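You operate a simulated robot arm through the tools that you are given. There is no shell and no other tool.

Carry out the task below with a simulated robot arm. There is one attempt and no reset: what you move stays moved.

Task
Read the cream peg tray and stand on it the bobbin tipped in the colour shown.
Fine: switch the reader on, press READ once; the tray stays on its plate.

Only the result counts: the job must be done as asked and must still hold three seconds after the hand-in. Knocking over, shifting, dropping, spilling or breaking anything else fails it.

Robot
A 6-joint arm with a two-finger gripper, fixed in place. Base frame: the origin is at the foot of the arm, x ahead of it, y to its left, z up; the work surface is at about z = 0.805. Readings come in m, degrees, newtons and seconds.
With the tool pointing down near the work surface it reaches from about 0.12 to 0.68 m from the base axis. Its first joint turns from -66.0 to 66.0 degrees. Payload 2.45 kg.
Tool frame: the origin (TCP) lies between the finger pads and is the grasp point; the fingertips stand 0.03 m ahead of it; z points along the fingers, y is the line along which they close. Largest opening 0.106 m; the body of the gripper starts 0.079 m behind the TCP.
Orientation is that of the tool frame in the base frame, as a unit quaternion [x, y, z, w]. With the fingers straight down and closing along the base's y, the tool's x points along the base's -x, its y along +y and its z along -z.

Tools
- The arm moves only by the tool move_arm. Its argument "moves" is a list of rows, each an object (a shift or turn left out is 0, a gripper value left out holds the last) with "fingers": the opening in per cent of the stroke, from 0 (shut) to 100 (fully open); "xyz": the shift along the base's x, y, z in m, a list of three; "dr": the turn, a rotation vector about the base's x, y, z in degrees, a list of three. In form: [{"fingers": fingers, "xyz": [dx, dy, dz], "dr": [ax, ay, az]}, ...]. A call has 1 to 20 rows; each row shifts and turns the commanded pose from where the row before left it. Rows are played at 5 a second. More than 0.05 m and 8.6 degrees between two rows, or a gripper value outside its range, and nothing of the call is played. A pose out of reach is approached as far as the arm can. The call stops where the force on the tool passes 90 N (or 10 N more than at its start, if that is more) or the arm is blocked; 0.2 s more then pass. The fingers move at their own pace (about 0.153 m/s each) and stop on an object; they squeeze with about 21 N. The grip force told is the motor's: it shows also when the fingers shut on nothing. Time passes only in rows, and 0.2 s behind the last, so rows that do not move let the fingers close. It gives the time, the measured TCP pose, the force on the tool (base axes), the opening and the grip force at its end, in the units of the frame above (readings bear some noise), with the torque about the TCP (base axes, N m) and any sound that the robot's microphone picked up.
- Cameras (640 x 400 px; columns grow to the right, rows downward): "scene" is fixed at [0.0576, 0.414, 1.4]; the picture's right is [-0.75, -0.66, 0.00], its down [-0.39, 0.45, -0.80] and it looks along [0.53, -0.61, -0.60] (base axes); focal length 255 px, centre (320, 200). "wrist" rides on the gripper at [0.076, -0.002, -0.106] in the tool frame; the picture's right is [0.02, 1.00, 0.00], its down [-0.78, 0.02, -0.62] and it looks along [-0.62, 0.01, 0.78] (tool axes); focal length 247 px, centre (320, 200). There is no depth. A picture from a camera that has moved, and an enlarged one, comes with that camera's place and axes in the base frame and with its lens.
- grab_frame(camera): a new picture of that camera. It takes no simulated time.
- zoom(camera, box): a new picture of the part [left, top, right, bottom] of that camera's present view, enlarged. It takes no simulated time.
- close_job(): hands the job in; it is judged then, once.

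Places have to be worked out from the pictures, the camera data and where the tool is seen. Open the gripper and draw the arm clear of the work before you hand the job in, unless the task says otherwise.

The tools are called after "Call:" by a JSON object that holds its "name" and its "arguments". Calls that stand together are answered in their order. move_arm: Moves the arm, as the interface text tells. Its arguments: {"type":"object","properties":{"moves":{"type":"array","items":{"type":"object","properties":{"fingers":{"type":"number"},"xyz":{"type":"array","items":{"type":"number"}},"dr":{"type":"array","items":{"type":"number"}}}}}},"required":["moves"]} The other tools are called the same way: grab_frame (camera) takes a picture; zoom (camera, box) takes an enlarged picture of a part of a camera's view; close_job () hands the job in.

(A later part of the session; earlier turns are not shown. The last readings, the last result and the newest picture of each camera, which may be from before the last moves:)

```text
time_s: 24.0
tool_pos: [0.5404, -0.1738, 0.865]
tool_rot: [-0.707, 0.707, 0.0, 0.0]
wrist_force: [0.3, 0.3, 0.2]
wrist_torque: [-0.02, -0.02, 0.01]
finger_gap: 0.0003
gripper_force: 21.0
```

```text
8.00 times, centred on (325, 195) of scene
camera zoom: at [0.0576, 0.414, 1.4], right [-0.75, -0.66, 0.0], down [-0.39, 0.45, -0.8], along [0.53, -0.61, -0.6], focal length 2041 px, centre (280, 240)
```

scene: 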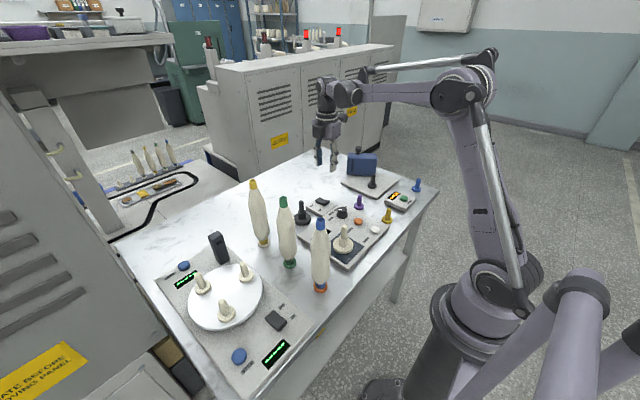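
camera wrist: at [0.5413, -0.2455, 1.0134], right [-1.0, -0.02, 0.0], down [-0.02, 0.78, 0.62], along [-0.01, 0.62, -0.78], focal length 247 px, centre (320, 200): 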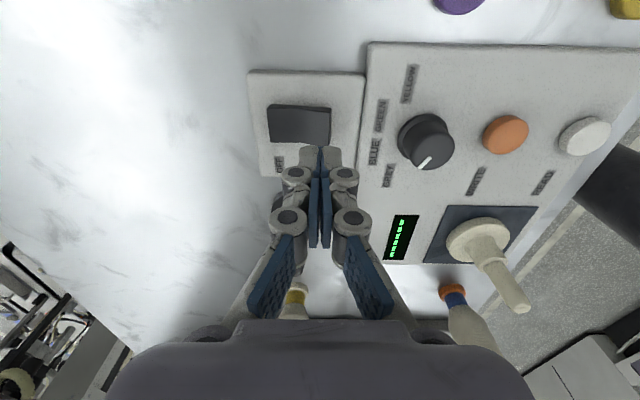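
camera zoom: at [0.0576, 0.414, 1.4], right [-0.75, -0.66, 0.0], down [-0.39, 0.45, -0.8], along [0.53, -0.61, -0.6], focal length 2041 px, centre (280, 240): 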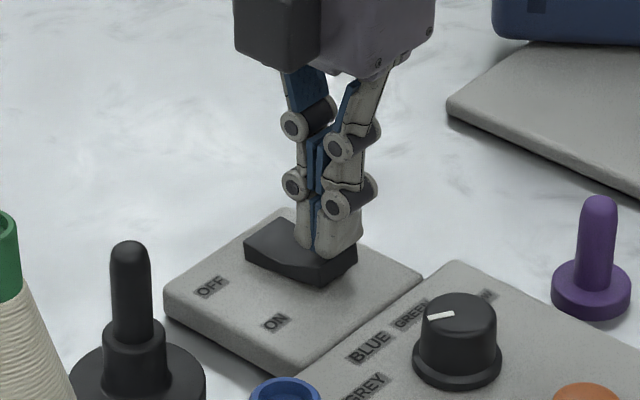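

Fingertip ≈0.835 with still no force; continue down.

Call:
{"name": "move_arm", "arguments": {"moves": [{"xyz": [0, 0, -0.0015]}, {"xyz": [0, 0, -0.0015]}, {}]}}

Call:
{"name": "zoom", "arguments": {"camera": "scene", "box": [290, 170, 360, 220]}}

```text
time_s: 24.8
tool_pos: [0.5397, -0.173, 0.8626]
tool_rot: [0.707, -0.707, 0.001, 0.0]
wrist_force: [0.5, -0.7, 1.6]
wrist_torque: [0.02, 0.03, 0.01]
finger_gap: 0.0
gripper_force: 21.1
```

```text
8.00 times, centred on (325, 195) of scene
camera zoom: at [0.0575, 0.414, 1.4], right [-0.75, -0.66, 0.0], down [-0.39, 0.45, -0.8], along [0.53, -0.61, -0.6], focal length 2041 px, centre (280, 240)
```

zoom: 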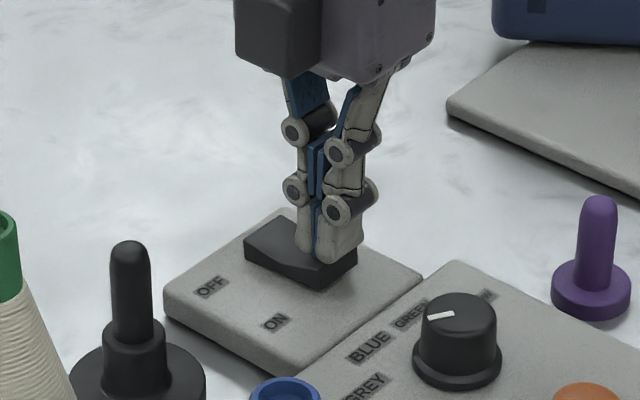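

Light contact (1.6 N). I press further in 1 mm steps until it clicks over.

Call:
{"name": "move_arm", "arguments": {"moves": [{"xyz": [0, 0, -0.001]}, {"xyz": [0, 0, -0.001]}, {"xyz": [0, 0, -0.001]}, {}]}}

Call:
{"name": "zoom", "arguments": {"camera": "scene", "box": [290, 170, 360, 220]}}

```text
time_s: 25.8
tool_pos: [0.5389, -0.1735, 0.8591]
tool_rot: [0.707, -0.707, 0.0, 0.0]
wrist_force: [-0.5, -0.1, -0.1]
wrist_torque: [-0.01, 0.01, -0.01]
finger_gap: 0.0003
gripper_force: 20.6
```

```text
8.00 times, centred on (325, 195) of scene
camera zoom: at [0.0576, 0.414, 1.4], right [-0.75, -0.66, 0.0], down [-0.39, 0.45, -0.8], along [0.53, -0.61, -0.6], focal length 2041 px, centre (280, 240)
```

zoom: 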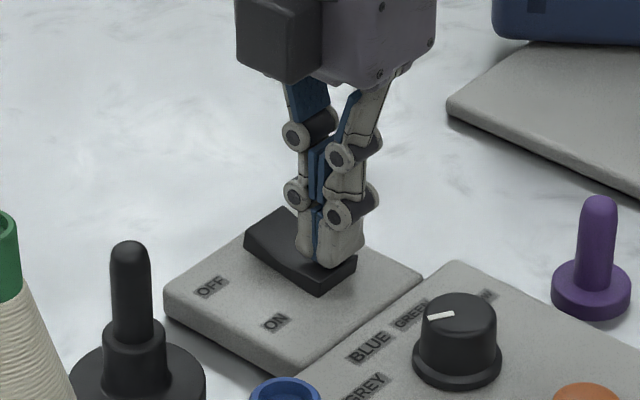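

The force vanished and the OFF end has risen, so it seems to have flipped. I raise the tool and look.

Call:
{"name": "move_arm", "arguments": {"moves": [{"xyz": [0, 0, 0.01]}, {"xyz": [0, 0, 0.03]}, {"xyz": [0, 0, 0.03]}, {}]}}

Call:
{"name": "zoom", "arguments": {"camera": "scene", "box": [290, 170, 360, 220]}}

Call:
{"name": "grab_frame", "arguments": {"camera": "wrist"}}

Call:
{"name": "zoom", "arguments": {"camera": "wrist", "box": [340, 10, 560, 260]}}

```text
time_s: 26.8
tool_pos: [0.5381, -0.1718, 0.9324]
tool_rot: [0.708, -0.707, 0.0, 0.0]
wrist_force: [-0.3, -0.3, 0.1]
wrist_torque: [-0.03, -0.05, -0.02]
finger_gap: 0.0
gripper_force: 21.2
```

```text
8.00 times, centred on (325, 195) of scene
camera zoom: at [0.0576, 0.414, 1.4], right [-0.75, -0.66, 0.0], down [-0.39, 0.45, -0.8], along [0.53, -0.61, -0.6], focal length 2041 px, centre (280, 240)
```

zoom: 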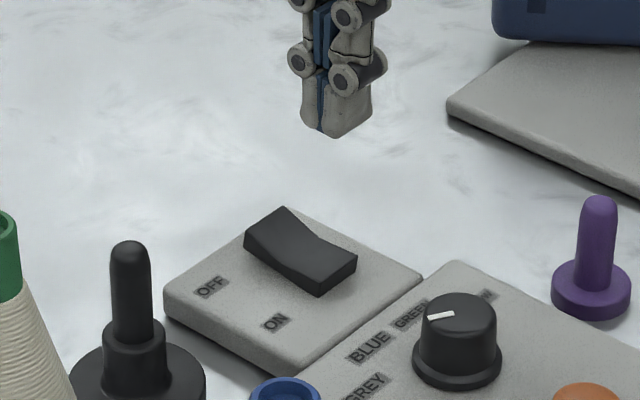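

```text
taken
camera wrist: at [0.5395, -0.2502, 1.0389], right [-1.0, -0.02, 0.0], down [-0.02, 0.78, 0.62], along [-0.01, 0.62, -0.78], focal length 247 px, centre (320, 200)
```

wrist: 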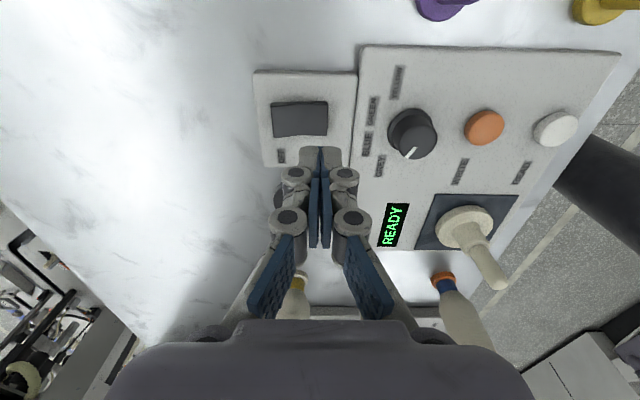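

```text
1.60 times, centred on (450, 135) of wrist
camera zoom: at [0.5395, -0.2502, 1.0389], right [-1.0, -0.02, 0.0], down [-0.02, 0.78, 0.62], along [-0.01, 0.62, -0.78], focal length 395 px, centre (112, 304)
```

zoom: 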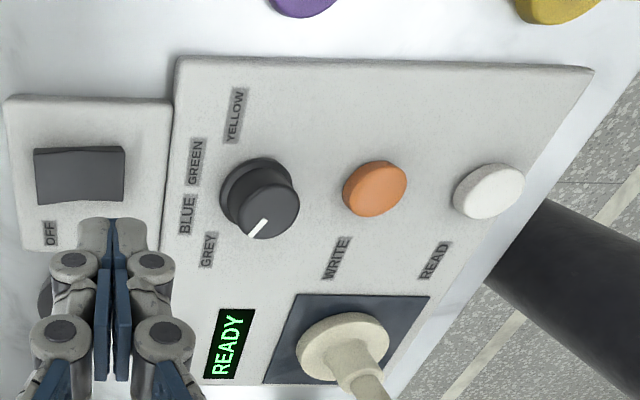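

The display now shows READY. Next, move closed fingers over the white READ button (~(0.33, -0.163)) at a safe height.

Call:
{"name": "move_arm", "arguments": {"moves": [{"xyz": [-0.03, 0.001, 0.02]}, {"xyz": [-0.034, 0.001, 0]}, {"xyz": [-0.034, 0.001, 0]}, {"xyz": [-0.034, 0.001, 0]}, {"xyz": [-0.034, 0.001, 0]}, {"xyz": [-0.034, 0.001, 0]}, {}]}}

Call:
{"name": "grab_frame", "arguments": {"camera": "wrist"}}

Call:
{"name": "zoom", "arguments": {"camera": "wrist", "box": [240, 60, 400, 190]}}

Call:
{"name": "zoom", "arguments": {"camera": "scene", "box": [310, 180, 410, 260]}}

```text
time_s: 28.4
tool_pos: [0.3411, -0.1651, 0.9491]
tool_rot: [-0.707, 0.707, 0.0, 0.0]
wrist_force: [-0.2, -0.5, -0.8]
wrist_torque: [0.02, -0.04, 0.01]
finger_gap: 0.0002
gripper_force: 21.0
```

```text
taken
camera wrist: at [0.3432, -0.2433, 1.0558], right [-1.0, -0.02, 0.0], down [-0.02, 0.78, 0.62], along [-0.01, 0.62, -0.78], focal length 247 px, centre (320, 200)
```

wrist: 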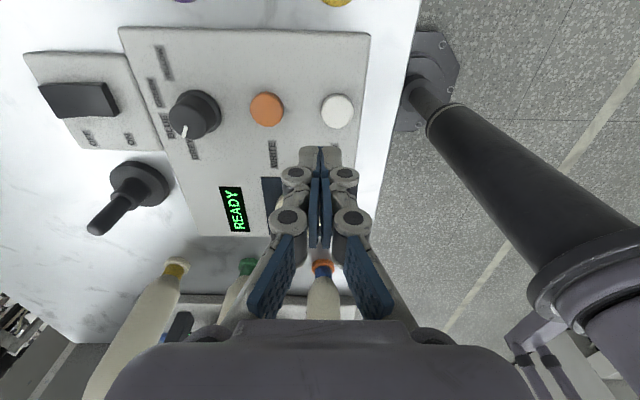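

```text
3.08 times, centred on (320, 125) of wrist
camera zoom: at [0.3432, -0.2433, 1.0558], right [-1.0, -0.02, 0.0], down [-0.02, 0.78, 0.62], along [-0.01, 0.62, -0.78], focal length 760 px, centre (320, 431)
```

zoom: 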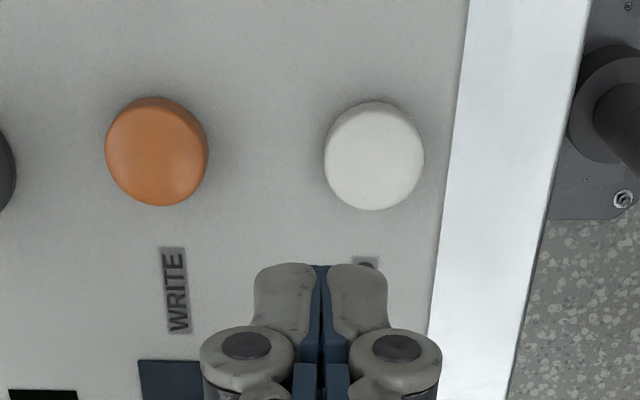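

```text
5.00 times, centred on (360, 220) of scene
camera zoom: at [0.0575, 0.414, 1.4], right [-0.75, -0.66, 0.0], down [-0.39, 0.45, -0.8], along [0.53, -0.61, -0.6], focal length 1276 px, centre (120, 100)
```

zoom: 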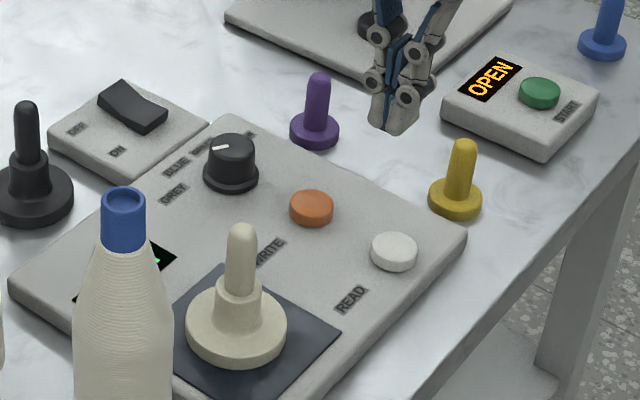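

READ centre ≈ (0.327, -0.169). I shift over it and lower to TCP z≈0.885.

Call:
{"name": "move_arm", "arguments": {"moves": [{"xyz": [-0.014, -0.002, 0]}, {"xyz": [0, 0, -0.025]}, {"xyz": [0, 0, -0.025]}, {"xyz": [0, 0, -0.014]}, {}]}}

Call:
{"name": "zoom", "arguments": {"camera": "wrist", "box": [240, 60, 400, 190]}}

Call:
{"name": "zoom", "arguments": {"camera": "scene", "box": [310, 180, 410, 260]}}

```text
time_s: 29.6
tool_pos: [0.3254, -0.1703, 0.8845]
tool_rot: [-0.707, 0.707, -0.001, 0.0]
wrist_force: [0.4, -0.3, -0.7]
wrist_torque: [-0.01, 0.0, -0.01]
finger_gap: 0.0001
gripper_force: 20.6
```

```text
3.08 times, centred on (320, 125) of wrist
camera zoom: at [0.3268, -0.2476, 0.9922], right [-1.0, -0.02, 0.0], down [-0.02, 0.78, 0.62], along [-0.01, 0.62, -0.78], focal length 760 px, centre (320, 431)
```

zoom: 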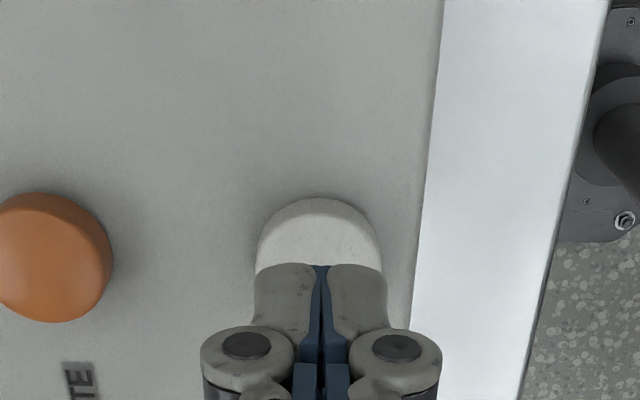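

```text
5.00 times, centred on (360, 220) of scene
camera zoom: at [0.0575, 0.414, 1.4], right [-0.75, -0.66, 0.0], down [-0.39, 0.45, -0.8], along [0.53, -0.61, -0.6], focal length 1276 px, centre (120, 100)
```

zoom: 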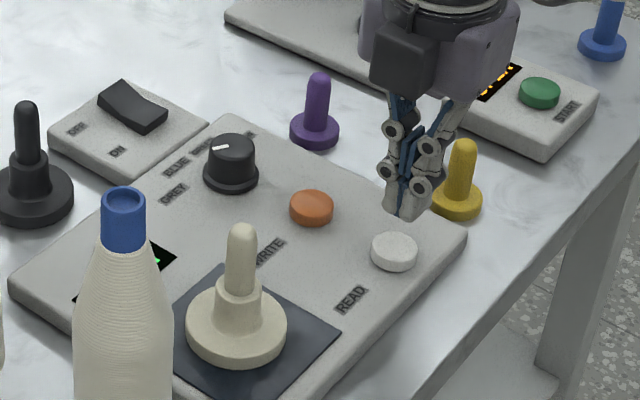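

The fingers are centred over READ. I lower in 2 mm steps towards contact.

Call:
{"name": "move_arm", "arguments": {"moves": [{"xyz": [0, 0, -0.003]}, {"xyz": [0, 0, -0.003]}, {"xyz": [0, 0, -0.003]}, {"xyz": [0, 0, -0.002]}, {}]}}

Call:
{"name": "zoom", "arguments": {"camera": "scene", "box": [340, 190, 400, 240]}}

```text
time_s: 30.8
tool_pos: [0.3256, -0.169, 0.8744]
tool_rot: [0.707, -0.707, 0.0, 0.0]
wrist_force: [0.3, 0.0, 0.3]
wrist_torque: [0.02, 0.06, -0.05]
finger_gap: 0.0001
gripper_force: 21.3
```

```text
8.00 times, centred on (370, 215) of scene
camera zoom: at [0.0576, 0.414, 1.4], right [-0.75, -0.66, 0.0], down [-0.39, 0.45, -0.8], along [0.53, -0.61, -0.6], focal length 2041 px, centre (-80, 80)
```

zoom: 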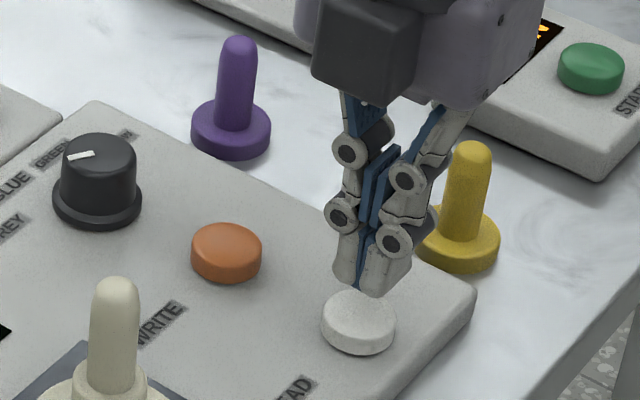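

About 9 mm above the cap. Continue down.

Call:
{"name": "move_arm", "arguments": {"moves": [{"xyz": [0, 0, -0.003]}, {"xyz": [0, 0, -0.002]}, {"xyz": [0, 0, -0.002]}, {}]}}

Call:
{"name": "zoom", "arguments": {"camera": "scene", "box": [340, 190, 400, 240]}}

```text
time_s: 31.8
tool_pos: [0.326, -0.1679, 0.8681]
tool_rot: [-0.707, 0.707, 0.0, 0.0]
wrist_force: [-0.1, -0.1, -1.1]
wrist_torque: [0.03, -0.02, -0.01]
finger_gap: 0.0
gripper_force: 20.8
```

```text
8.00 times, centred on (370, 215) of scene
camera zoom: at [0.0576, 0.414, 1.4], right [-0.75, -0.66, 0.0], down [-0.39, 0.45, -0.8], along [0.53, -0.61, -0.6], focal length 2041 px, centre (-80, 80)
```

zoom: 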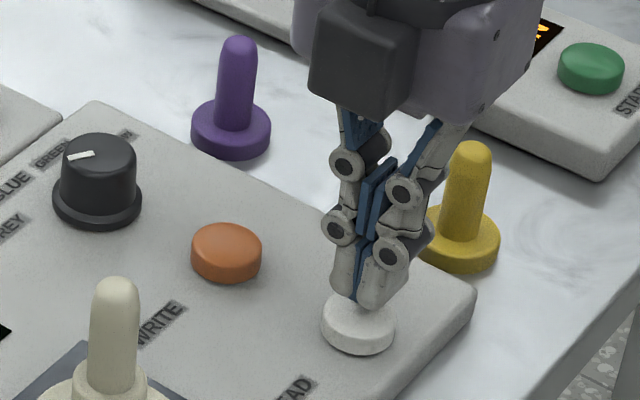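

Almost touching. I press in 1 mm steps.

Call:
{"name": "move_arm", "arguments": {"moves": [{"xyz": [0, 0, -0.0015]}, {"xyz": [0, 0, -0.001]}, {"xyz": [0, 0, -0.001]}, {}]}}

Call:
{"name": "zoom", "arguments": {"camera": "scene", "box": [340, 190, 400, 240]}}

```text
time_s: 32.8
tool_pos: [0.3258, -0.168, 0.8652]
tool_rot: [-0.707, 0.707, 0.0, -0.001]
wrist_force: [-0.8, 0.6, 1.0]
wrist_torque: [-0.02, -0.02, -0.01]
finger_gap: 0.0
gripper_force: 21.1
```

```text
8.00 times, centred on (370, 215) of scene
camera zoom: at [0.0576, 0.414, 1.4], right [-0.75, -0.66, 0.0], down [-0.39, 0.45, -0.8], along [0.53, -0.61, -0.6], focal length 2041 px, centre (-80, 80)
```

zoom: 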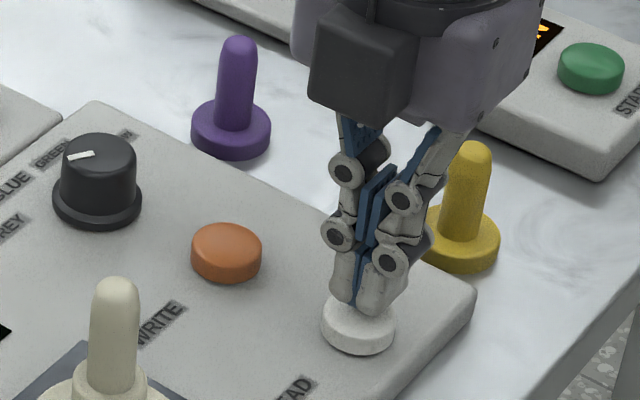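

Light touch. Keep pressing 1 mm at a time.

Call:
{"name": "move_arm", "arguments": {"moves": [{"xyz": [0, 0, -0.001]}, {"xyz": [0, 0, -0.001]}, {}]}}

Call:
{"name": "grab_frame", "arguments": {"camera": "wrist"}}

```text
time_s: 33.6
tool_pos: [0.3253, -0.1677, 0.8624]
tool_rot: [-0.707, 0.707, 0.0, 0.0]
wrist_force: [0.5, 0.2, 0.1]
wrist_torque: [-0.02, -0.03, -0.03]
finger_gap: 0.0003
gripper_force: 21.4
```

```text
taken
camera wrist: at [0.3277, -0.2454, 0.9693], right [-1.0, -0.02, 0.0], down [-0.02, 0.78, 0.62], along [-0.01, 0.62, -0.78], focal length 247 px, centre (320, 200)
```

wrist: 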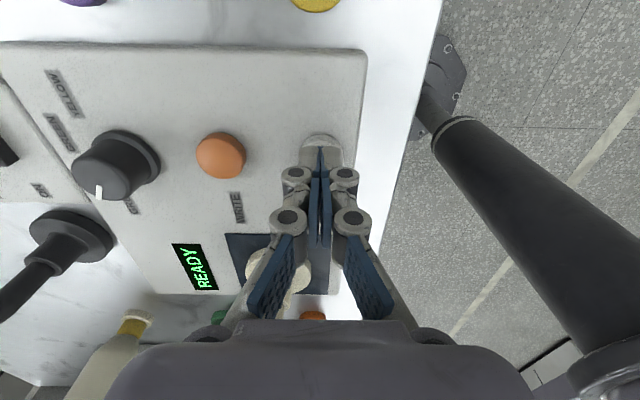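

Display still READY, no force yet. Continue pressing.

Call:
{"name": "move_arm", "arguments": {"moves": [{"xyz": [0, 0, -0.001]}, {"xyz": [0, 0, -0.001]}, {}]}}

Call:
{"name": "zoom", "arguments": {"camera": "scene", "box": [340, 190, 400, 240]}}

Call:
{"name": "zoom", "arguments": {"camera": "wrist", "box": [140, 120, 360, 300]}}

```text
time_s: 34.4
tool_pos: [0.3253, -0.1685, 0.8598]
tool_rot: [-0.707, 0.708, 0.0, 0.0]
wrist_force: [0.9, -0.2, -0.4]
wrist_torque: [0.02, 0.04, 0.02]
finger_gap: 0.0001
gripper_force: 21.4
```

```text
8.00 times, centred on (370, 215) of scene
camera zoom: at [0.0576, 0.414, 1.4], right [-0.75, -0.66, 0.0], down [-0.39, 0.45, -0.8], along [0.53, -0.61, -0.6], focal length 2041 px, centre (-80, 80)
```

zoom: 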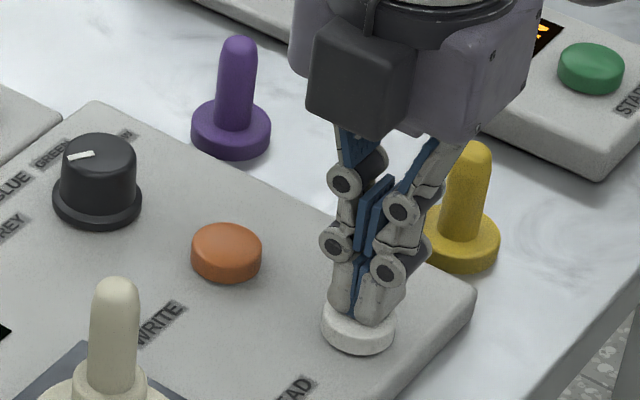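

```text
2.22 times, centred on (250, 210) of wrist
camera zoom: at [0.3273, -0.2455, 0.9664], right [-1.0, -0.02, 0.0], down [-0.02, 0.78, 0.62], along [-0.01, 0.62, -0.78], focal length 549 px, centre (476, 178)
```

zoom: 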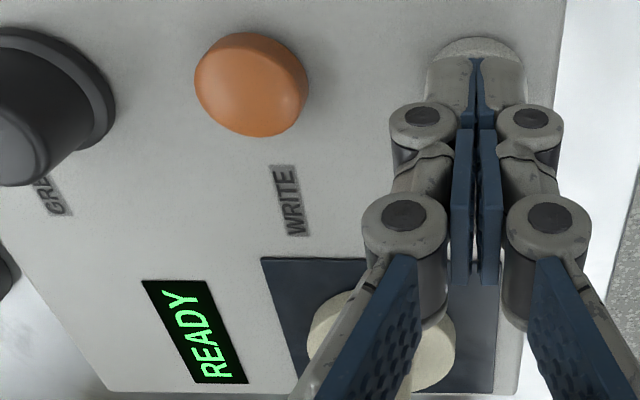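

Fingertip ≈0.830, still no contact force. Continue 1 mm steps.

Call:
{"name": "move_arm", "arguments": {"moves": [{"xyz": [0, 0, -0.001]}, {"xyz": [0, 0, -0.001]}, {}]}}

Call:
{"name": "zoom", "arguments": {"camera": "wrist", "box": [140, 120, 360, 300]}}

```text
time_s: 35.2
tool_pos: [0.326, -0.1684, 0.8576]
tool_rot: [0.707, -0.707, 0.0, -0.001]
wrist_force: [-0.4, 0.8, 1.6]
wrist_torque: [0.01, -0.02, 0.01]
finger_gap: 0.006
gripper_force: 28.8
```

```text
2.22 times, centred on (250, 210) of wrist
camera zoom: at [0.3277, -0.2456, 0.9641], right [-1.0, -0.02, 0.0], down [-0.02, 0.78, 0.62], along [-0.01, 0.62, -0.78], focal length 549 px, centre (476, 178)
```

zoom: 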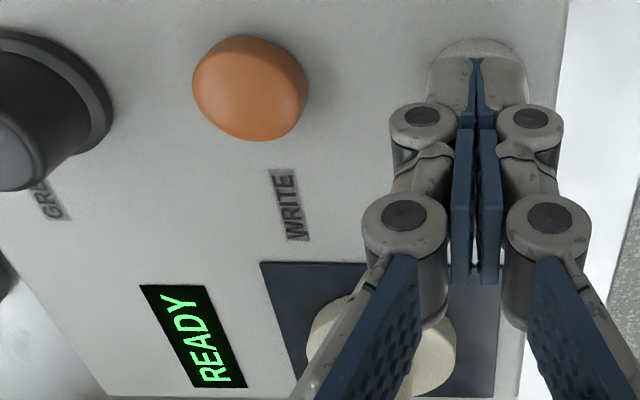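

Now touching (gap reading changed, 1.6 N). Press another 1 mm or so.

Call:
{"name": "move_arm", "arguments": {"moves": [{"xyz": [0, 0, -0.001]}, {}]}}

Call:
{"name": "zoom", "arguments": {"camera": "wrist", "box": [140, 120, 360, 300]}}

```text
time_s: 35.8
tool_pos: [0.3253, -0.1693, 0.8563]
tool_rot: [-0.707, 0.707, 0.0, -0.001]
wrist_force: [-1.0, 0.6, 1.5]
wrist_torque: [-0.01, 0.02, 0.01]
finger_gap: 0.006
gripper_force: 28.8
heard: click
```

```text
2.22 times, centred on (250, 210) of wrist
camera zoom: at [0.328, -0.2457, 0.963], right [-1.0, -0.02, 0.0], down [-0.02, 0.78, 0.62], along [-0.01, 0.62, -0.78], focal length 549 px, centre (476, 178)
```

zoom: 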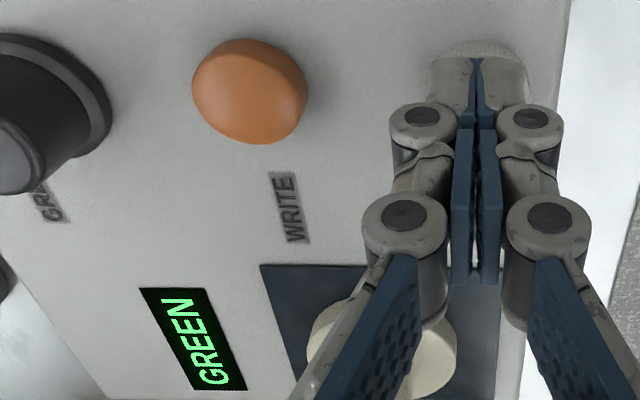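

Click heard and the display reads GREEN. I release straight up and rise high, then verify the display again and go toward the green-tipped bobbin.

Call:
{"name": "move_arm", "arguments": {"moves": [{"xyz": [0, 0, 0.01]}, {"xyz": [0, 0, 0.03]}, {"xyz": [0, 0, 0.04]}, {"xyz": [0, 0, 0.045]}, {"xyz": [0, 0, 0.045]}, {"xyz": [0, 0, 0.045]}, {"xyz": [0, 0, 0.045]}, {"fingers": 70, "xyz": [0.03, 0.045, 0.02]}, {"xyz": [0.04, 0.03, 0]}, {"xyz": [0.04, 0.03, 0]}, {}]}}

Call:
{"name": "grab_frame", "arguments": {"camera": "wrist"}}

Call:
{"name": "zoom", "arguments": {"camera": "scene", "box": [230, 150, 390, 300]}}

```text
refused: row 8 steps farther than a row can; nothing moved
```

```text
taken
camera wrist: at [0.328, -0.2457, 0.963], right [-1.0, -0.02, 0.0], down [-0.02, 0.78, 0.62], along [-0.01, 0.62, -0.78], focal length 247 px, centre (320, 200)
```

wrist: 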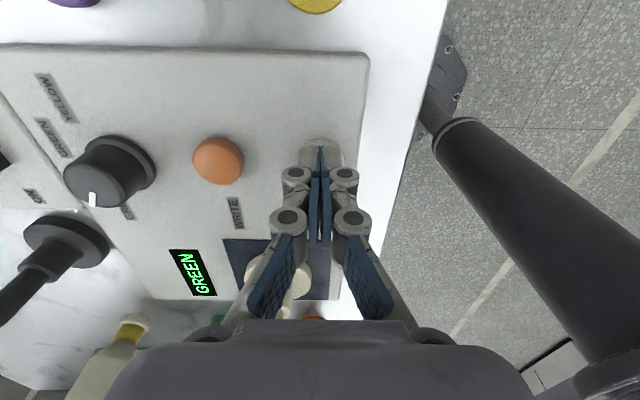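

```text
2.67 times, centred on (310, 225) of scene
camera zoom: at [0.0575, 0.414, 1.4], right [-0.75, -0.66, 0.0], down [-0.39, 0.45, -0.8], along [0.53, -0.61, -0.6], focal length 680 px, centre (347, 133)
```

zoom: 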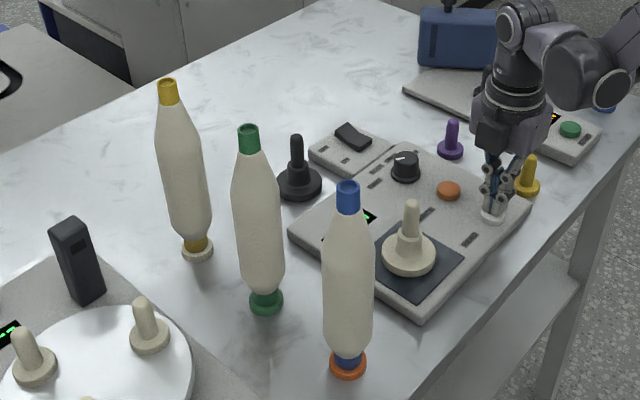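

The call was refused for one over-long row; nothing moved, display reads GREEN. I resend with smaller steps: straight up first, then toward the green bobbin.

Call:
{"name": "move_arm", "arguments": {"moves": [{"xyz": [0, 0, 0.01]}, {"xyz": [0, 0, 0.03]}, {"xyz": [0, 0, 0.04]}, {"xyz": [0, 0, 0.045]}, {"xyz": [0, 0, 0.045]}, {"xyz": [0, 0, 0.045]}, {"xyz": [0, 0, 0.045]}, {"fingers": 70, "xyz": [0.03, 0.03, 0.02]}, {"xyz": [0.037, 0.03, 0]}, {"xyz": [0.04, 0.02, 0]}, {}]}}

Call:
{"name": "grab_frame", "arguments": {"camera": "wrist"}}

Call:
{"name": "zoom", "arguments": {"camera": "scene", "box": [230, 120, 390, 300]}}

```text
time_s: 38.2
tool_pos: [0.4303, -0.0874, 1.1351]
tool_rot: [0.708, -0.706, 0.0, 0.0]
wrist_force: [0.5, -0.4, 0.4]
wrist_torque: [0.01, -0.03, 0.03]
finger_gap: 0.0743
gripper_force: 0.0
```

```text
taken
camera wrist: at [0.433, -0.1648, 1.2417], right [-1.0, -0.02, 0.0], down [-0.02, 0.78, 0.62], along [-0.01, 0.62, -0.78], focal length 247 px, centre (320, 200)
```

wrist: 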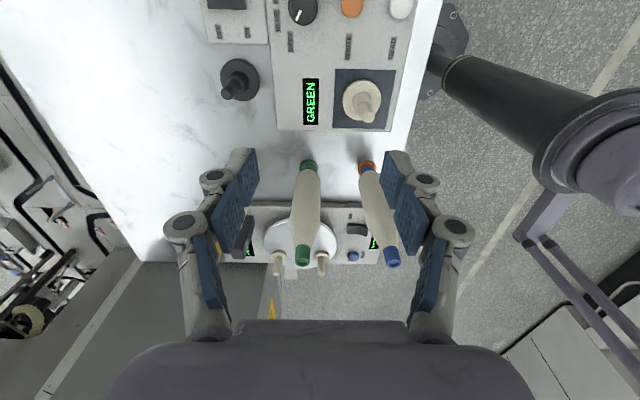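

```text
2.22 times, centred on (310, 210) of scene
camera zoom: at [0.0576, 0.414, 1.4], right [-0.75, -0.66, 0.0], down [-0.39, 0.45, -0.8], along [0.53, -0.61, -0.6], focal length 567 px, centre (342, 178)
```

zoom: 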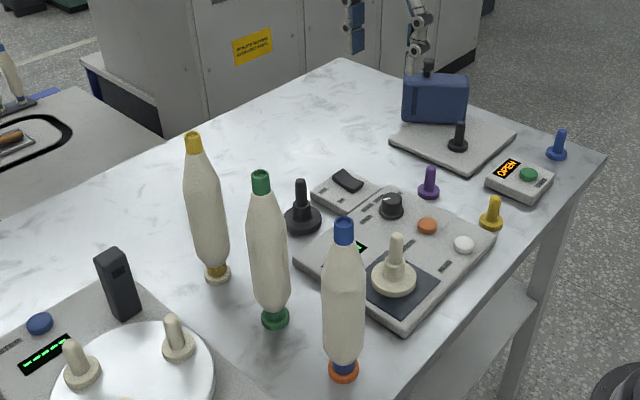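

The reading stays GREEN. I zoom on the green bobbin from this pose to fix its position and profile.

Call:
{"name": "zoom", "arguments": {"camera": "wrist", "box": [250, 140, 400, 280]}}

Call:
{"name": "zoom", "arguments": {"camera": "scene", "box": [250, 180, 340, 290]}}

```text
2.86 times, centred on (325, 210) of wrist
camera zoom: at [0.433, -0.1648, 1.2417], right [-1.0, -0.02, 0.0], down [-0.02, 0.78, 0.62], along [-0.01, 0.62, -0.78], focal length 706 px, centre (306, 171)
```

zoom: 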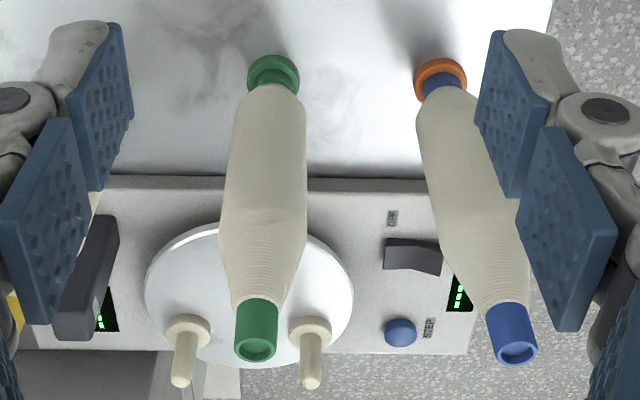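

```text
3.64 times, centred on (295, 235) of scene
camera zoom: at [0.0576, 0.414, 1.4], right [-0.75, -0.66, 0.0], down [-0.39, 0.45, -0.8], along [0.53, -0.61, -0.6], focal length 928 px, centre (411, 73)
```

zoom: 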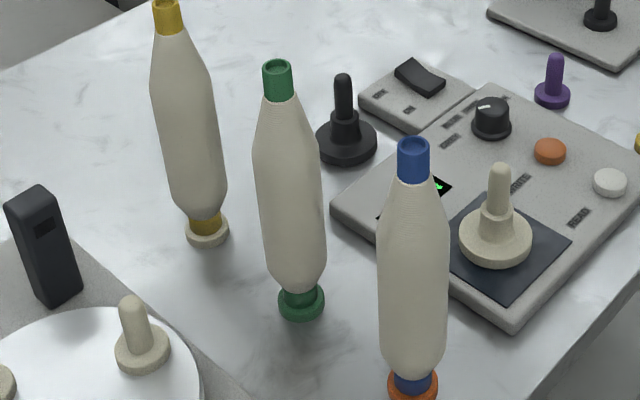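

Green bobbin axis ≈ (0.450, 0.094), tip z≈1.042, body Ø≈47 mm below z≈0.975. I move over it at a safe height with fingers open ~74 mm.

Call:
{"name": "move_arm", "arguments": {"moves": [{"xyz": [0.004, 0.036, 0]}, {"xyz": [0.004, 0.036, 0]}, {"xyz": [0.004, 0.036, 0]}, {"xyz": [0.004, 0.036, 0]}, {"xyz": [0.003, 0.037, 0]}, {}]}}

Call:
{"name": "grab_frame", "arguments": {"camera": "wrist"}}

Call:
{"name": "zoom", "arguments": {"camera": "wrist", "box": [240, 40, 400, 200]}}

Call:
{"name": "grab_frame", "arguments": {"camera": "scene"}}

```text
time_s: 39.6
tool_pos: [0.4502, 0.0926, 1.135]
tool_rot: [0.708, -0.707, 0.0, 0.0]
wrist_force: [-0.4, -0.1, -0.2]
wrist_torque: [0.04, 0.0, -0.01]
finger_gap: 0.0742
gripper_force: 0.0
```

```text
taken
camera wrist: at [0.4525, 0.0167, 1.2434], right [-1.0, -0.02, 0.0], down [-0.02, 0.78, 0.62], along [-0.01, 0.62, -0.78], focal length 247 px, centre (320, 200)
```

wrist: 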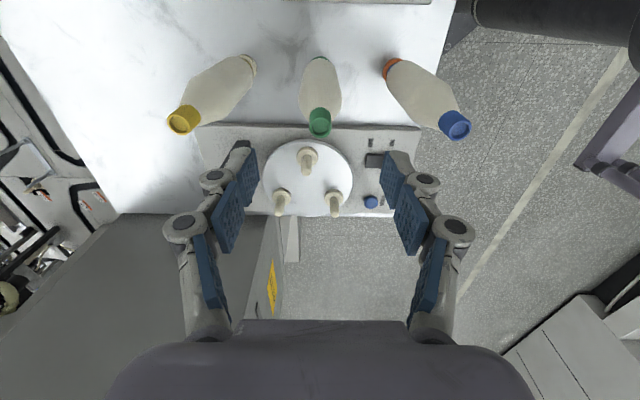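

```text
2.50 times, centred on (320, 120) of wrist
camera zoom: at [0.4525, 0.0167, 1.2434], right [-1.0, -0.02, 0.0], down [-0.02, 0.78, 0.62], along [-0.01, 0.62, -0.78], focal length 617 px, centre (320, 400)
```

zoom: 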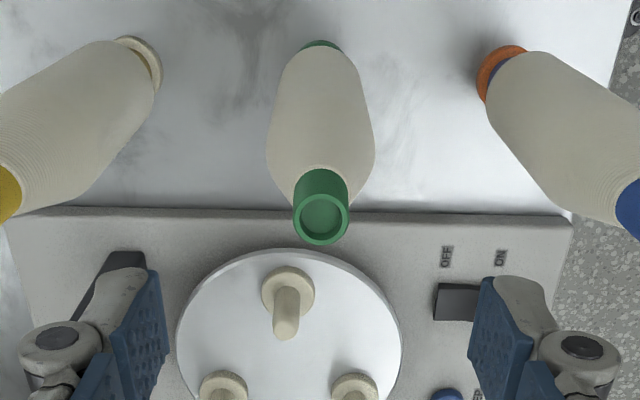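

```text
taken
```

scene: 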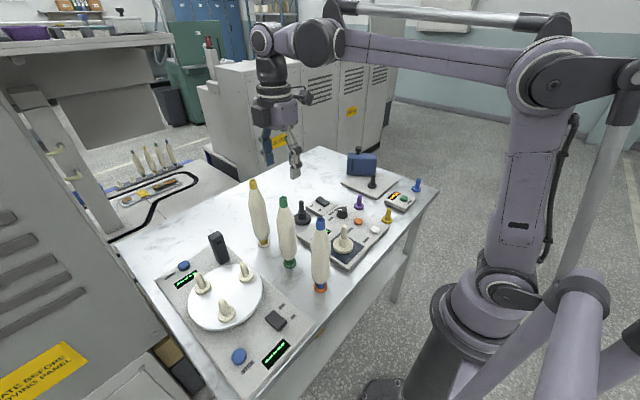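

Tip centre ≈ (0.451, 0.098). I shift +5 mm in y and descend toward the grip height, checking at z≈1.02.

Call:
{"name": "move_arm", "arguments": {"moves": [{"xyz": [0.0008, 0.005, -0.02]}, {"xyz": [0, 0, -0.03]}, {"xyz": [0, 0, -0.03]}, {"xyz": [0, 0, -0.03]}, {}]}}

Call:
{"name": "grab_frame", "arguments": {"camera": "wrist"}}

Call:
{"name": "zoom", "arguments": {"camera": "scene", "box": [220, 130, 380, 300]}}

```text
time_s: 40.8
tool_pos: [0.4523, 0.0957, 1.0246]
tool_rot: [0.707, -0.707, 0.0, 0.0]
wrist_force: [0.6, -0.3, -0.2]
wrist_torque: [0.01, 0.06, 0.0]
finger_gap: 0.0742
gripper_force: 0.0
```

```text
taken
camera wrist: at [0.4538, 0.0188, 1.1326], right [-1.0, -0.02, 0.0], down [-0.02, 0.78, 0.62], along [-0.01, 0.62, -0.78], focal length 247 px, centre (320, 200)
```

wrist: 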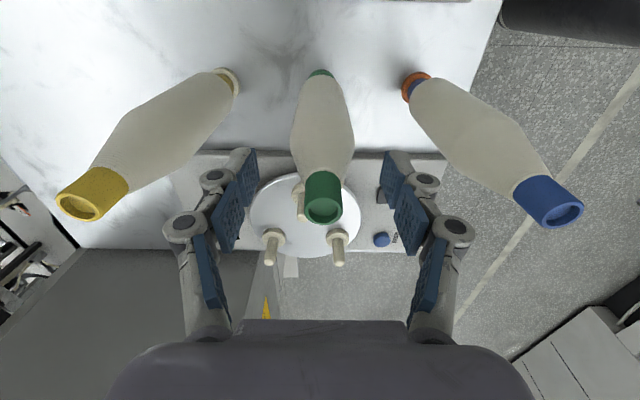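

```text
2.35 times, centred on (300, 215) of scene
camera zoom: at [0.0575, 0.414, 1.4], right [-0.75, -0.66, 0.0], down [-0.39, 0.45, -0.8], along [0.53, -0.61, -0.6], focal length 600 px, centre (367, 165)
```

zoom: 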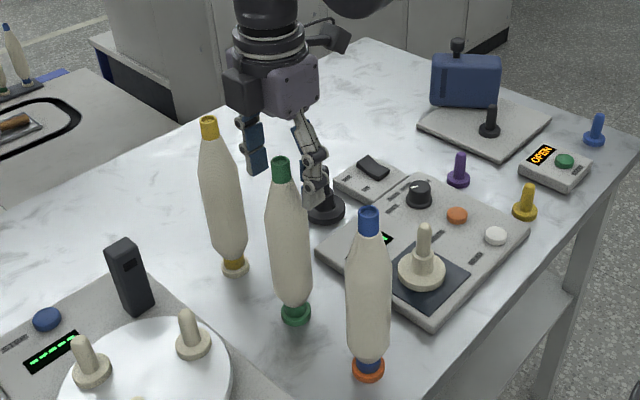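

Alignment is excellent (cap where the tool axis predicts). Descend 50 mm to TCP z≈0.975.

Call:
{"name": "move_arm", "arguments": {"moves": [{"xyz": [0, 0, -0.02]}, {"xyz": [0, 0, -0.02]}, {"xyz": [0, 0, -0.01]}, {}]}}

Call:
{"name": "grab_frame", "arguments": {"camera": "wrist"}}

Call:
{"name": "zoom", "arguments": {"camera": "scene", "box": [220, 130, 380, 300]}}

```text
time_s: 41.8
tool_pos: [0.4521, 0.0954, 0.9762]
tool_rot: [-0.707, 0.708, 0.001, 0.0]
wrist_force: [0.4, 0.0, -0.6]
wrist_torque: [0.05, -0.03, -0.05]
finger_gap: 0.0741
gripper_force: 0.0
```

```text
taken
camera wrist: at [0.4542, 0.0188, 1.0838], right [-1.0, -0.02, 0.0], down [-0.02, 0.78, 0.62], along [-0.01, 0.62, -0.78], focal length 247 px, centre (320, 200)
```

wrist: 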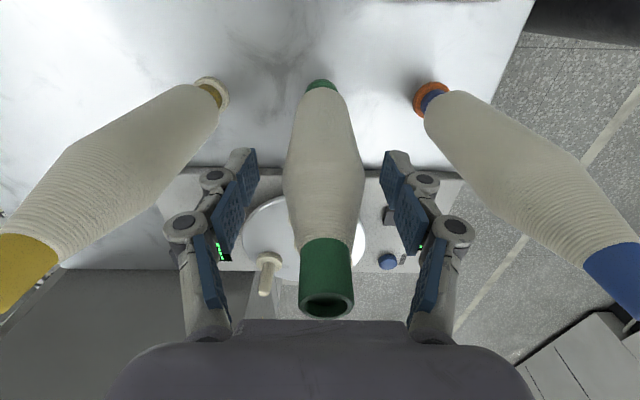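

```text
2.35 times, centred on (300, 215) of scene
camera zoom: at [0.0576, 0.414, 1.4], right [-0.75, -0.66, 0.0], down [-0.39, 0.45, -0.8], along [0.53, -0.61, -0.6], focal length 600 px, centre (367, 165)
```

zoom: 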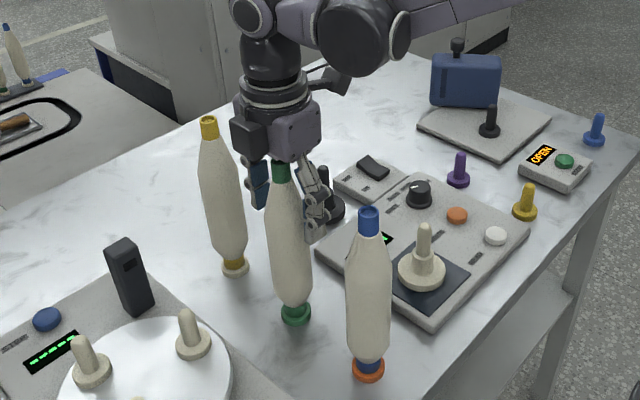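

Positioned: the body is between the pads with the palm just above the cap. Close the gripper.

Call:
{"name": "move_arm", "arguments": {"moves": [{"fingers": 40}, {"fingers": 0}, {}, {}, {}]}}

Call:
{"name": "grab_frame", "arguments": {"camera": "wrist"}}

```text
time_s: 43.0
tool_pos: [0.4531, 0.0957, 0.977]
tool_rot: [0.707, -0.707, -0.001, 0.0]
wrist_force: [-0.3, 0.6, 5.9]
wrist_torque: [0.04, 0.0, 0.0]
finger_gap: 0.047
gripper_force: 21.0
```

```text
taken
camera wrist: at [0.454, 0.0188, 1.0841], right [-1.0, -0.02, 0.0], down [-0.02, 0.78, 0.62], along [-0.01, 0.62, -0.78], focal length 247 px, centre (320, 200)
```

wrist: 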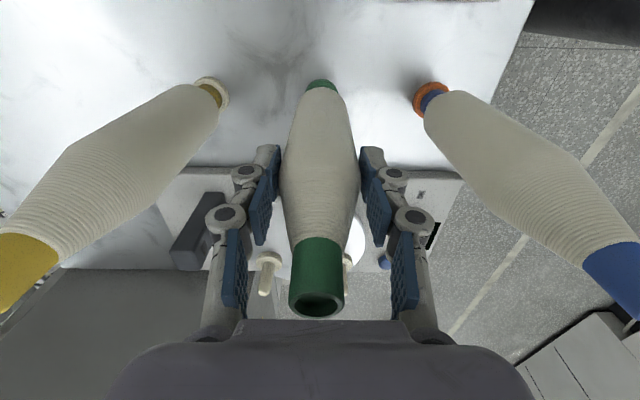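

Gripped at 47 mm. I lift gently 20 mm and check that it slides off its peg without excess force.

Call:
{"name": "move_arm", "arguments": {"moves": [{"xyz": [0, 0, 0.005]}, {"xyz": [0, 0, 0.005]}, {"xyz": [0, 0, 0.01]}, {}]}}

Call:
{"name": "zoom", "arguments": {"camera": "scene", "box": [220, 130, 380, 300]}}

```text
time_s: 44.0
tool_pos: [0.4525, 0.0945, 0.9976]
tool_rot: [0.707, -0.707, 0.0, 0.0]
wrist_force: [-1.0, 0.2, -1.6]
wrist_torque: [-0.01, -0.01, 0.01]
finger_gap: 0.0471
gripper_force: 20.7
```

```text
2.35 times, centred on (300, 215) of scene
camera zoom: at [0.0576, 0.414, 1.4], right [-0.75, -0.66, 0.0], down [-0.39, 0.45, -0.8], along [0.53, -0.61, -0.6], focal length 600 px, centre (367, 165)
```

zoom: 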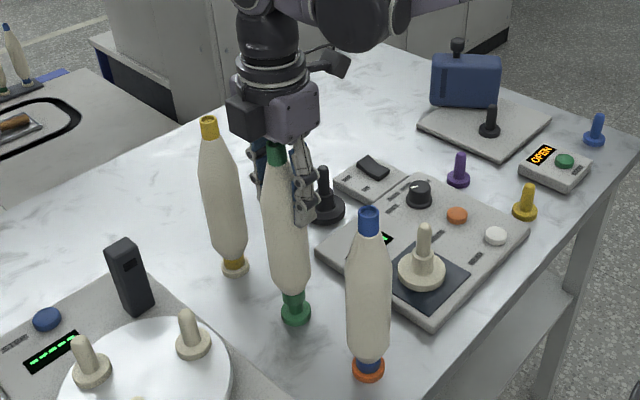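

The bobbin rises while its green peg base stays. I lift another 0.105 m.

Call:
{"name": "move_arm", "arguments": {"moves": [{"xyz": [0, 0, 0.015]}, {"xyz": [0, 0, 0.02]}, {"xyz": [0, 0, 0.02]}, {"xyz": [0, 0, 0.02]}, {"xyz": [0, 0, 0.02]}, {"xyz": [0, 0, 0.01]}, {}]}}

Call:
{"name": "grab_frame", "arguments": {"camera": "scene"}}

Call:
{"name": "grab_frame", "arguments": {"camera": "wrist"}}

```text
time_s: 45.6
tool_pos: [0.451, 0.0946, 1.1007]
tool_rot: [0.708, -0.707, 0.0, 0.0]
wrist_force: [0.3, -0.4, -1.0]
wrist_torque: [-0.05, 0.0, 0.0]
finger_gap: 0.0471
gripper_force: 21.3
```

```text
taken
```

scene: 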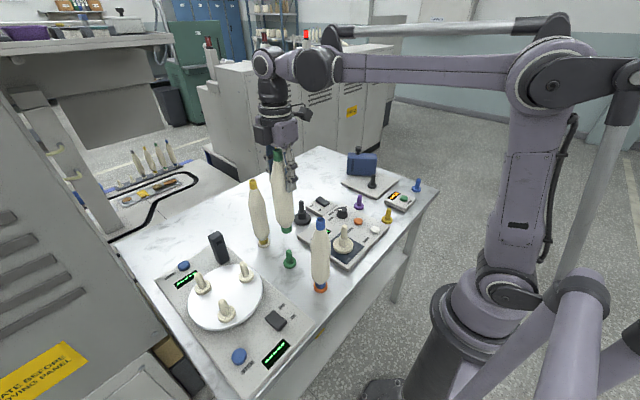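

```text
taken
camera wrist: at [0.4535, 0.0181, 1.2088], right [-1.0, -0.02, 0.0], down [-0.02, 0.78, 0.62], along [-0.01, 0.62, -0.78], focal length 247 px, centre (320, 200)
```

wrist: 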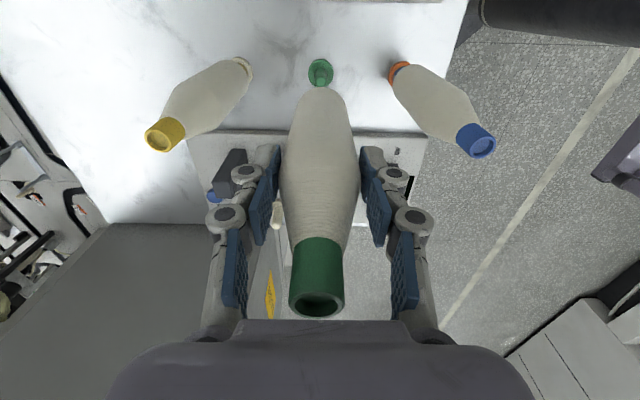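

The bobbin hangs free and upright. I carry it (moving -y first, away from the blue bobbin) to above the tray peg at ≈(0.362, -0.046).

Call:
{"name": "move_arm", "arguments": {"moves": [{"xyz": [0, -0.03, 0]}, {"xyz": [-0.01, -0.035, 0]}, {"xyz": [-0.025, -0.03, 0]}, {"xyz": [-0.03, -0.03, 0]}, {"xyz": [-0.0245, -0.0176, 0]}, {}, {}]}}

Call:
{"name": "grab_frame", "arguments": {"camera": "wrist"}}

Call:
{"name": "zoom", "arguments": {"camera": "scene", "box": [280, 150, 400, 280]}}

Call:
{"name": "zoom", "arguments": {"camera": "wrist", "box": [260, 30, 380, 150]}}

```text
time_s: 47.2
tool_pos: [0.3627, -0.0434, 1.1012]
tool_rot: [0.708, -0.707, 0.0, 0.0]
wrist_force: [-0.5, 0.0, -1.6]
wrist_torque: [-0.03, 0.0, 0.01]
finger_gap: 0.0471
gripper_force: 21.0
```

```text
taken
camera wrist: at [0.365, -0.1211, 1.2082], right [-1.0, -0.02, 0.0], down [-0.02, 0.78, 0.62], along [-0.01, 0.62, -0.78], focal length 247 px, centre (320, 200)
```

wrist: 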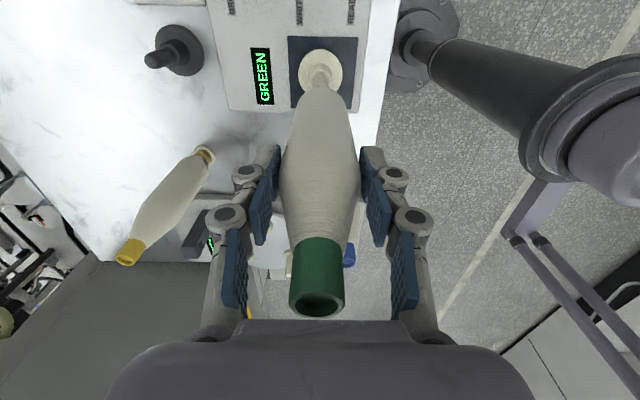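

```text
3.08 times, centred on (340, 215) of scene
camera zoom: at [0.0576, 0.414, 1.4], right [-0.75, -0.66, 0.0], down [-0.39, 0.45, -0.8], along [0.53, -0.61, -0.6], focal length 785 px, centre (258, 154)
```

zoom: 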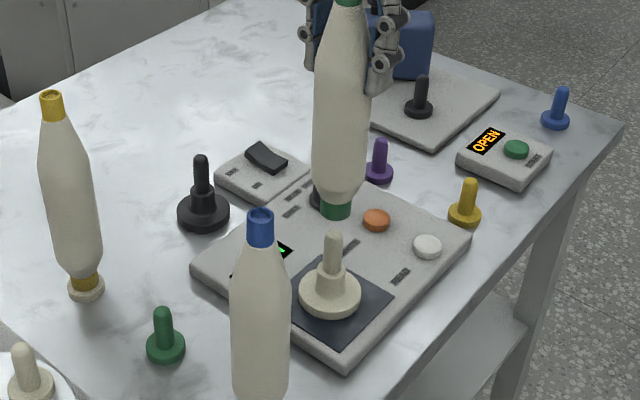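

```text
3.33 times, centred on (320, 90) of wrist
camera zoom: at [0.365, -0.1211, 1.2082], right [-1.0, -0.02, 0.0], down [-0.02, 0.78, 0.62], along [-0.01, 0.62, -0.78], focal length 823 px, centre (320, 567)
```

zoom: 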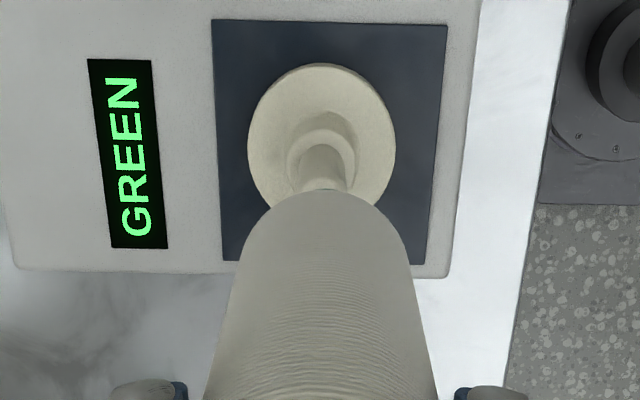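

Bobbin foot is ~2 cm above the peg tip and nearly aligned. I lower 15 mm and inspect the alignment closely from both cameras.

Call:
{"name": "move_arm", "arguments": {"moves": [{"xyz": [0, 0, -0.008]}, {"xyz": [0, 0, -0.007]}, {}]}}

Call:
{"name": "zoom", "arguments": {"camera": "scene", "box": [320, 195, 370, 255]}}

Call:
{"name": "zoom", "arguments": {"camera": "wrist", "box": [280, 30, 360, 110]}}

```text
time_s: 48.0
tool_pos: [0.362, -0.0462, 1.086]
tool_rot: [0.707, -0.707, 0.0, 0.0]
wrist_force: [0.6, 0.3, -1.5]
wrist_torque: [-0.02, -0.02, 0.02]
finger_gap: 0.0472
gripper_force: 20.9
```

```text
6.67 times, centred on (345, 225) of scene
camera zoom: at [0.0576, 0.414, 1.4], right [-0.75, -0.66, 0.0], down [-0.39, 0.45, -0.8], along [0.53, -0.61, -0.6], focal length 1701 px, centre (153, 33)
```

zoom: 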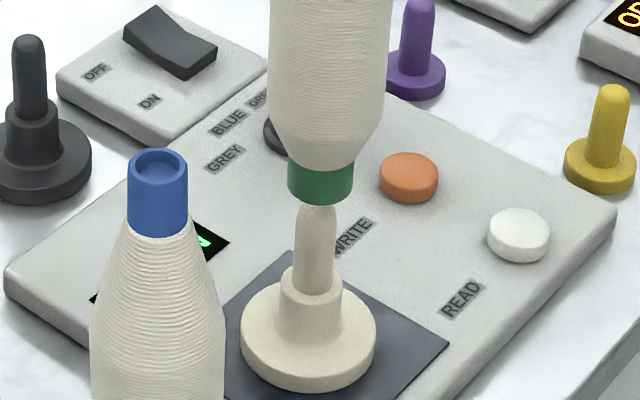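

```text
5.00 times, centred on (320, 70) of wrist
camera zoom: at [0.3648, -0.1221, 1.1929], right [-1.0, -0.02, 0.0], down [-0.02, 0.78, 0.62], along [-0.01, 0.62, -0.78], focal length 1235 px, centre (320, 850)
```

zoom: 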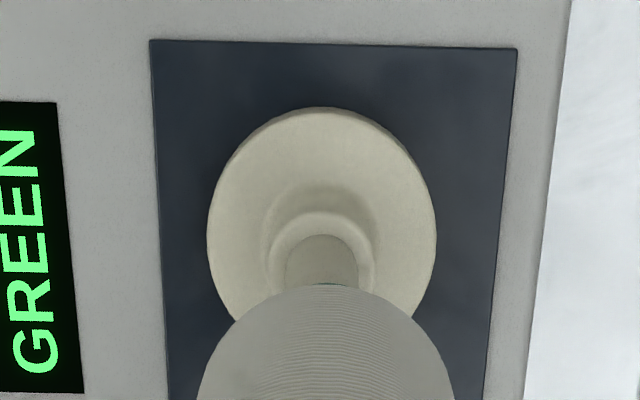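

Both views show foot and peg aligned within ~1 mm. I lower slowly onto the peg, watching forces.

Call:
{"name": "move_arm", "arguments": {"moves": [{"xyz": [0, 0, -0.003]}, {"xyz": [0, 0, -0.003]}, {"xyz": [0, 0, -0.002]}, {"xyz": [0, 0, -0.002]}, {}]}}

Call:
{"name": "zoom", "arguments": {"camera": "scene", "box": [320, 195, 370, 255]}}

```text
time_s: 49.2
tool_pos: [0.363, -0.0462, 1.0758]
tool_rot: [0.708, -0.707, -0.001, 0.0]
wrist_force: [-0.4, -0.6, -1.3]
wrist_torque: [-0.03, -0.03, 0.01]
finger_gap: 0.047
gripper_force: 21.0
```

```text
6.67 times, centred on (345, 225) of scene
camera zoom: at [0.0576, 0.414, 1.4], right [-0.75, -0.66, 0.0], down [-0.39, 0.45, -0.8], along [0.53, -0.61, -0.6], focal length 1701 px, centre (153, 33)
```

zoom: 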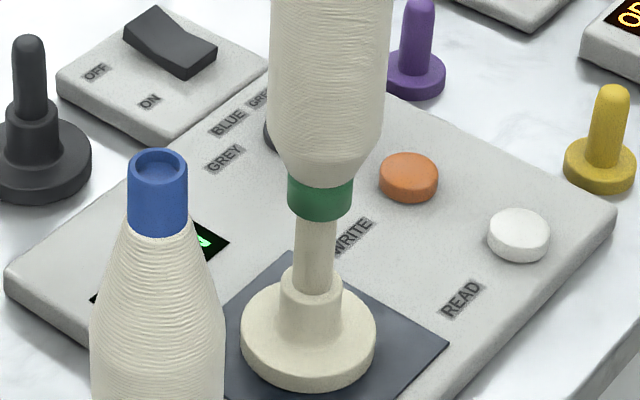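

No resistance yet; foot is at the tip level. Continue in 2 mm steps.

Call:
{"name": "move_arm", "arguments": {"moves": [{"xyz": [0, 0, -0.002]}, {"xyz": [0, 0, -0.002]}, {"xyz": [0, 0, -0.002]}, {}]}}

Call:
{"name": "zoom", "arguments": {"camera": "scene", "box": [320, 195, 370, 255]}}

```text
time_s: 50.2
tool_pos: [0.3627, -0.0459, 1.0707]
tool_rot: [0.707, -0.707, 0.0, 0.0]
wrist_force: [-0.2, 0.1, -0.5]
wrist_torque: [-0.02, 0.0, 0.0]
finger_gap: 0.0473
gripper_force: 21.1
```

```text
6.67 times, centred on (345, 225) of scene
camera zoom: at [0.0576, 0.414, 1.4], right [-0.75, -0.66, 0.0], down [-0.39, 0.45, -0.8], along [0.53, -0.61, -0.6], focal length 1701 px, centre (153, 33)
```

zoom: 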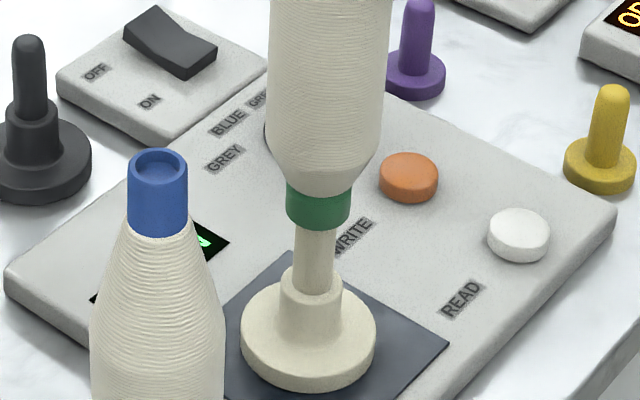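

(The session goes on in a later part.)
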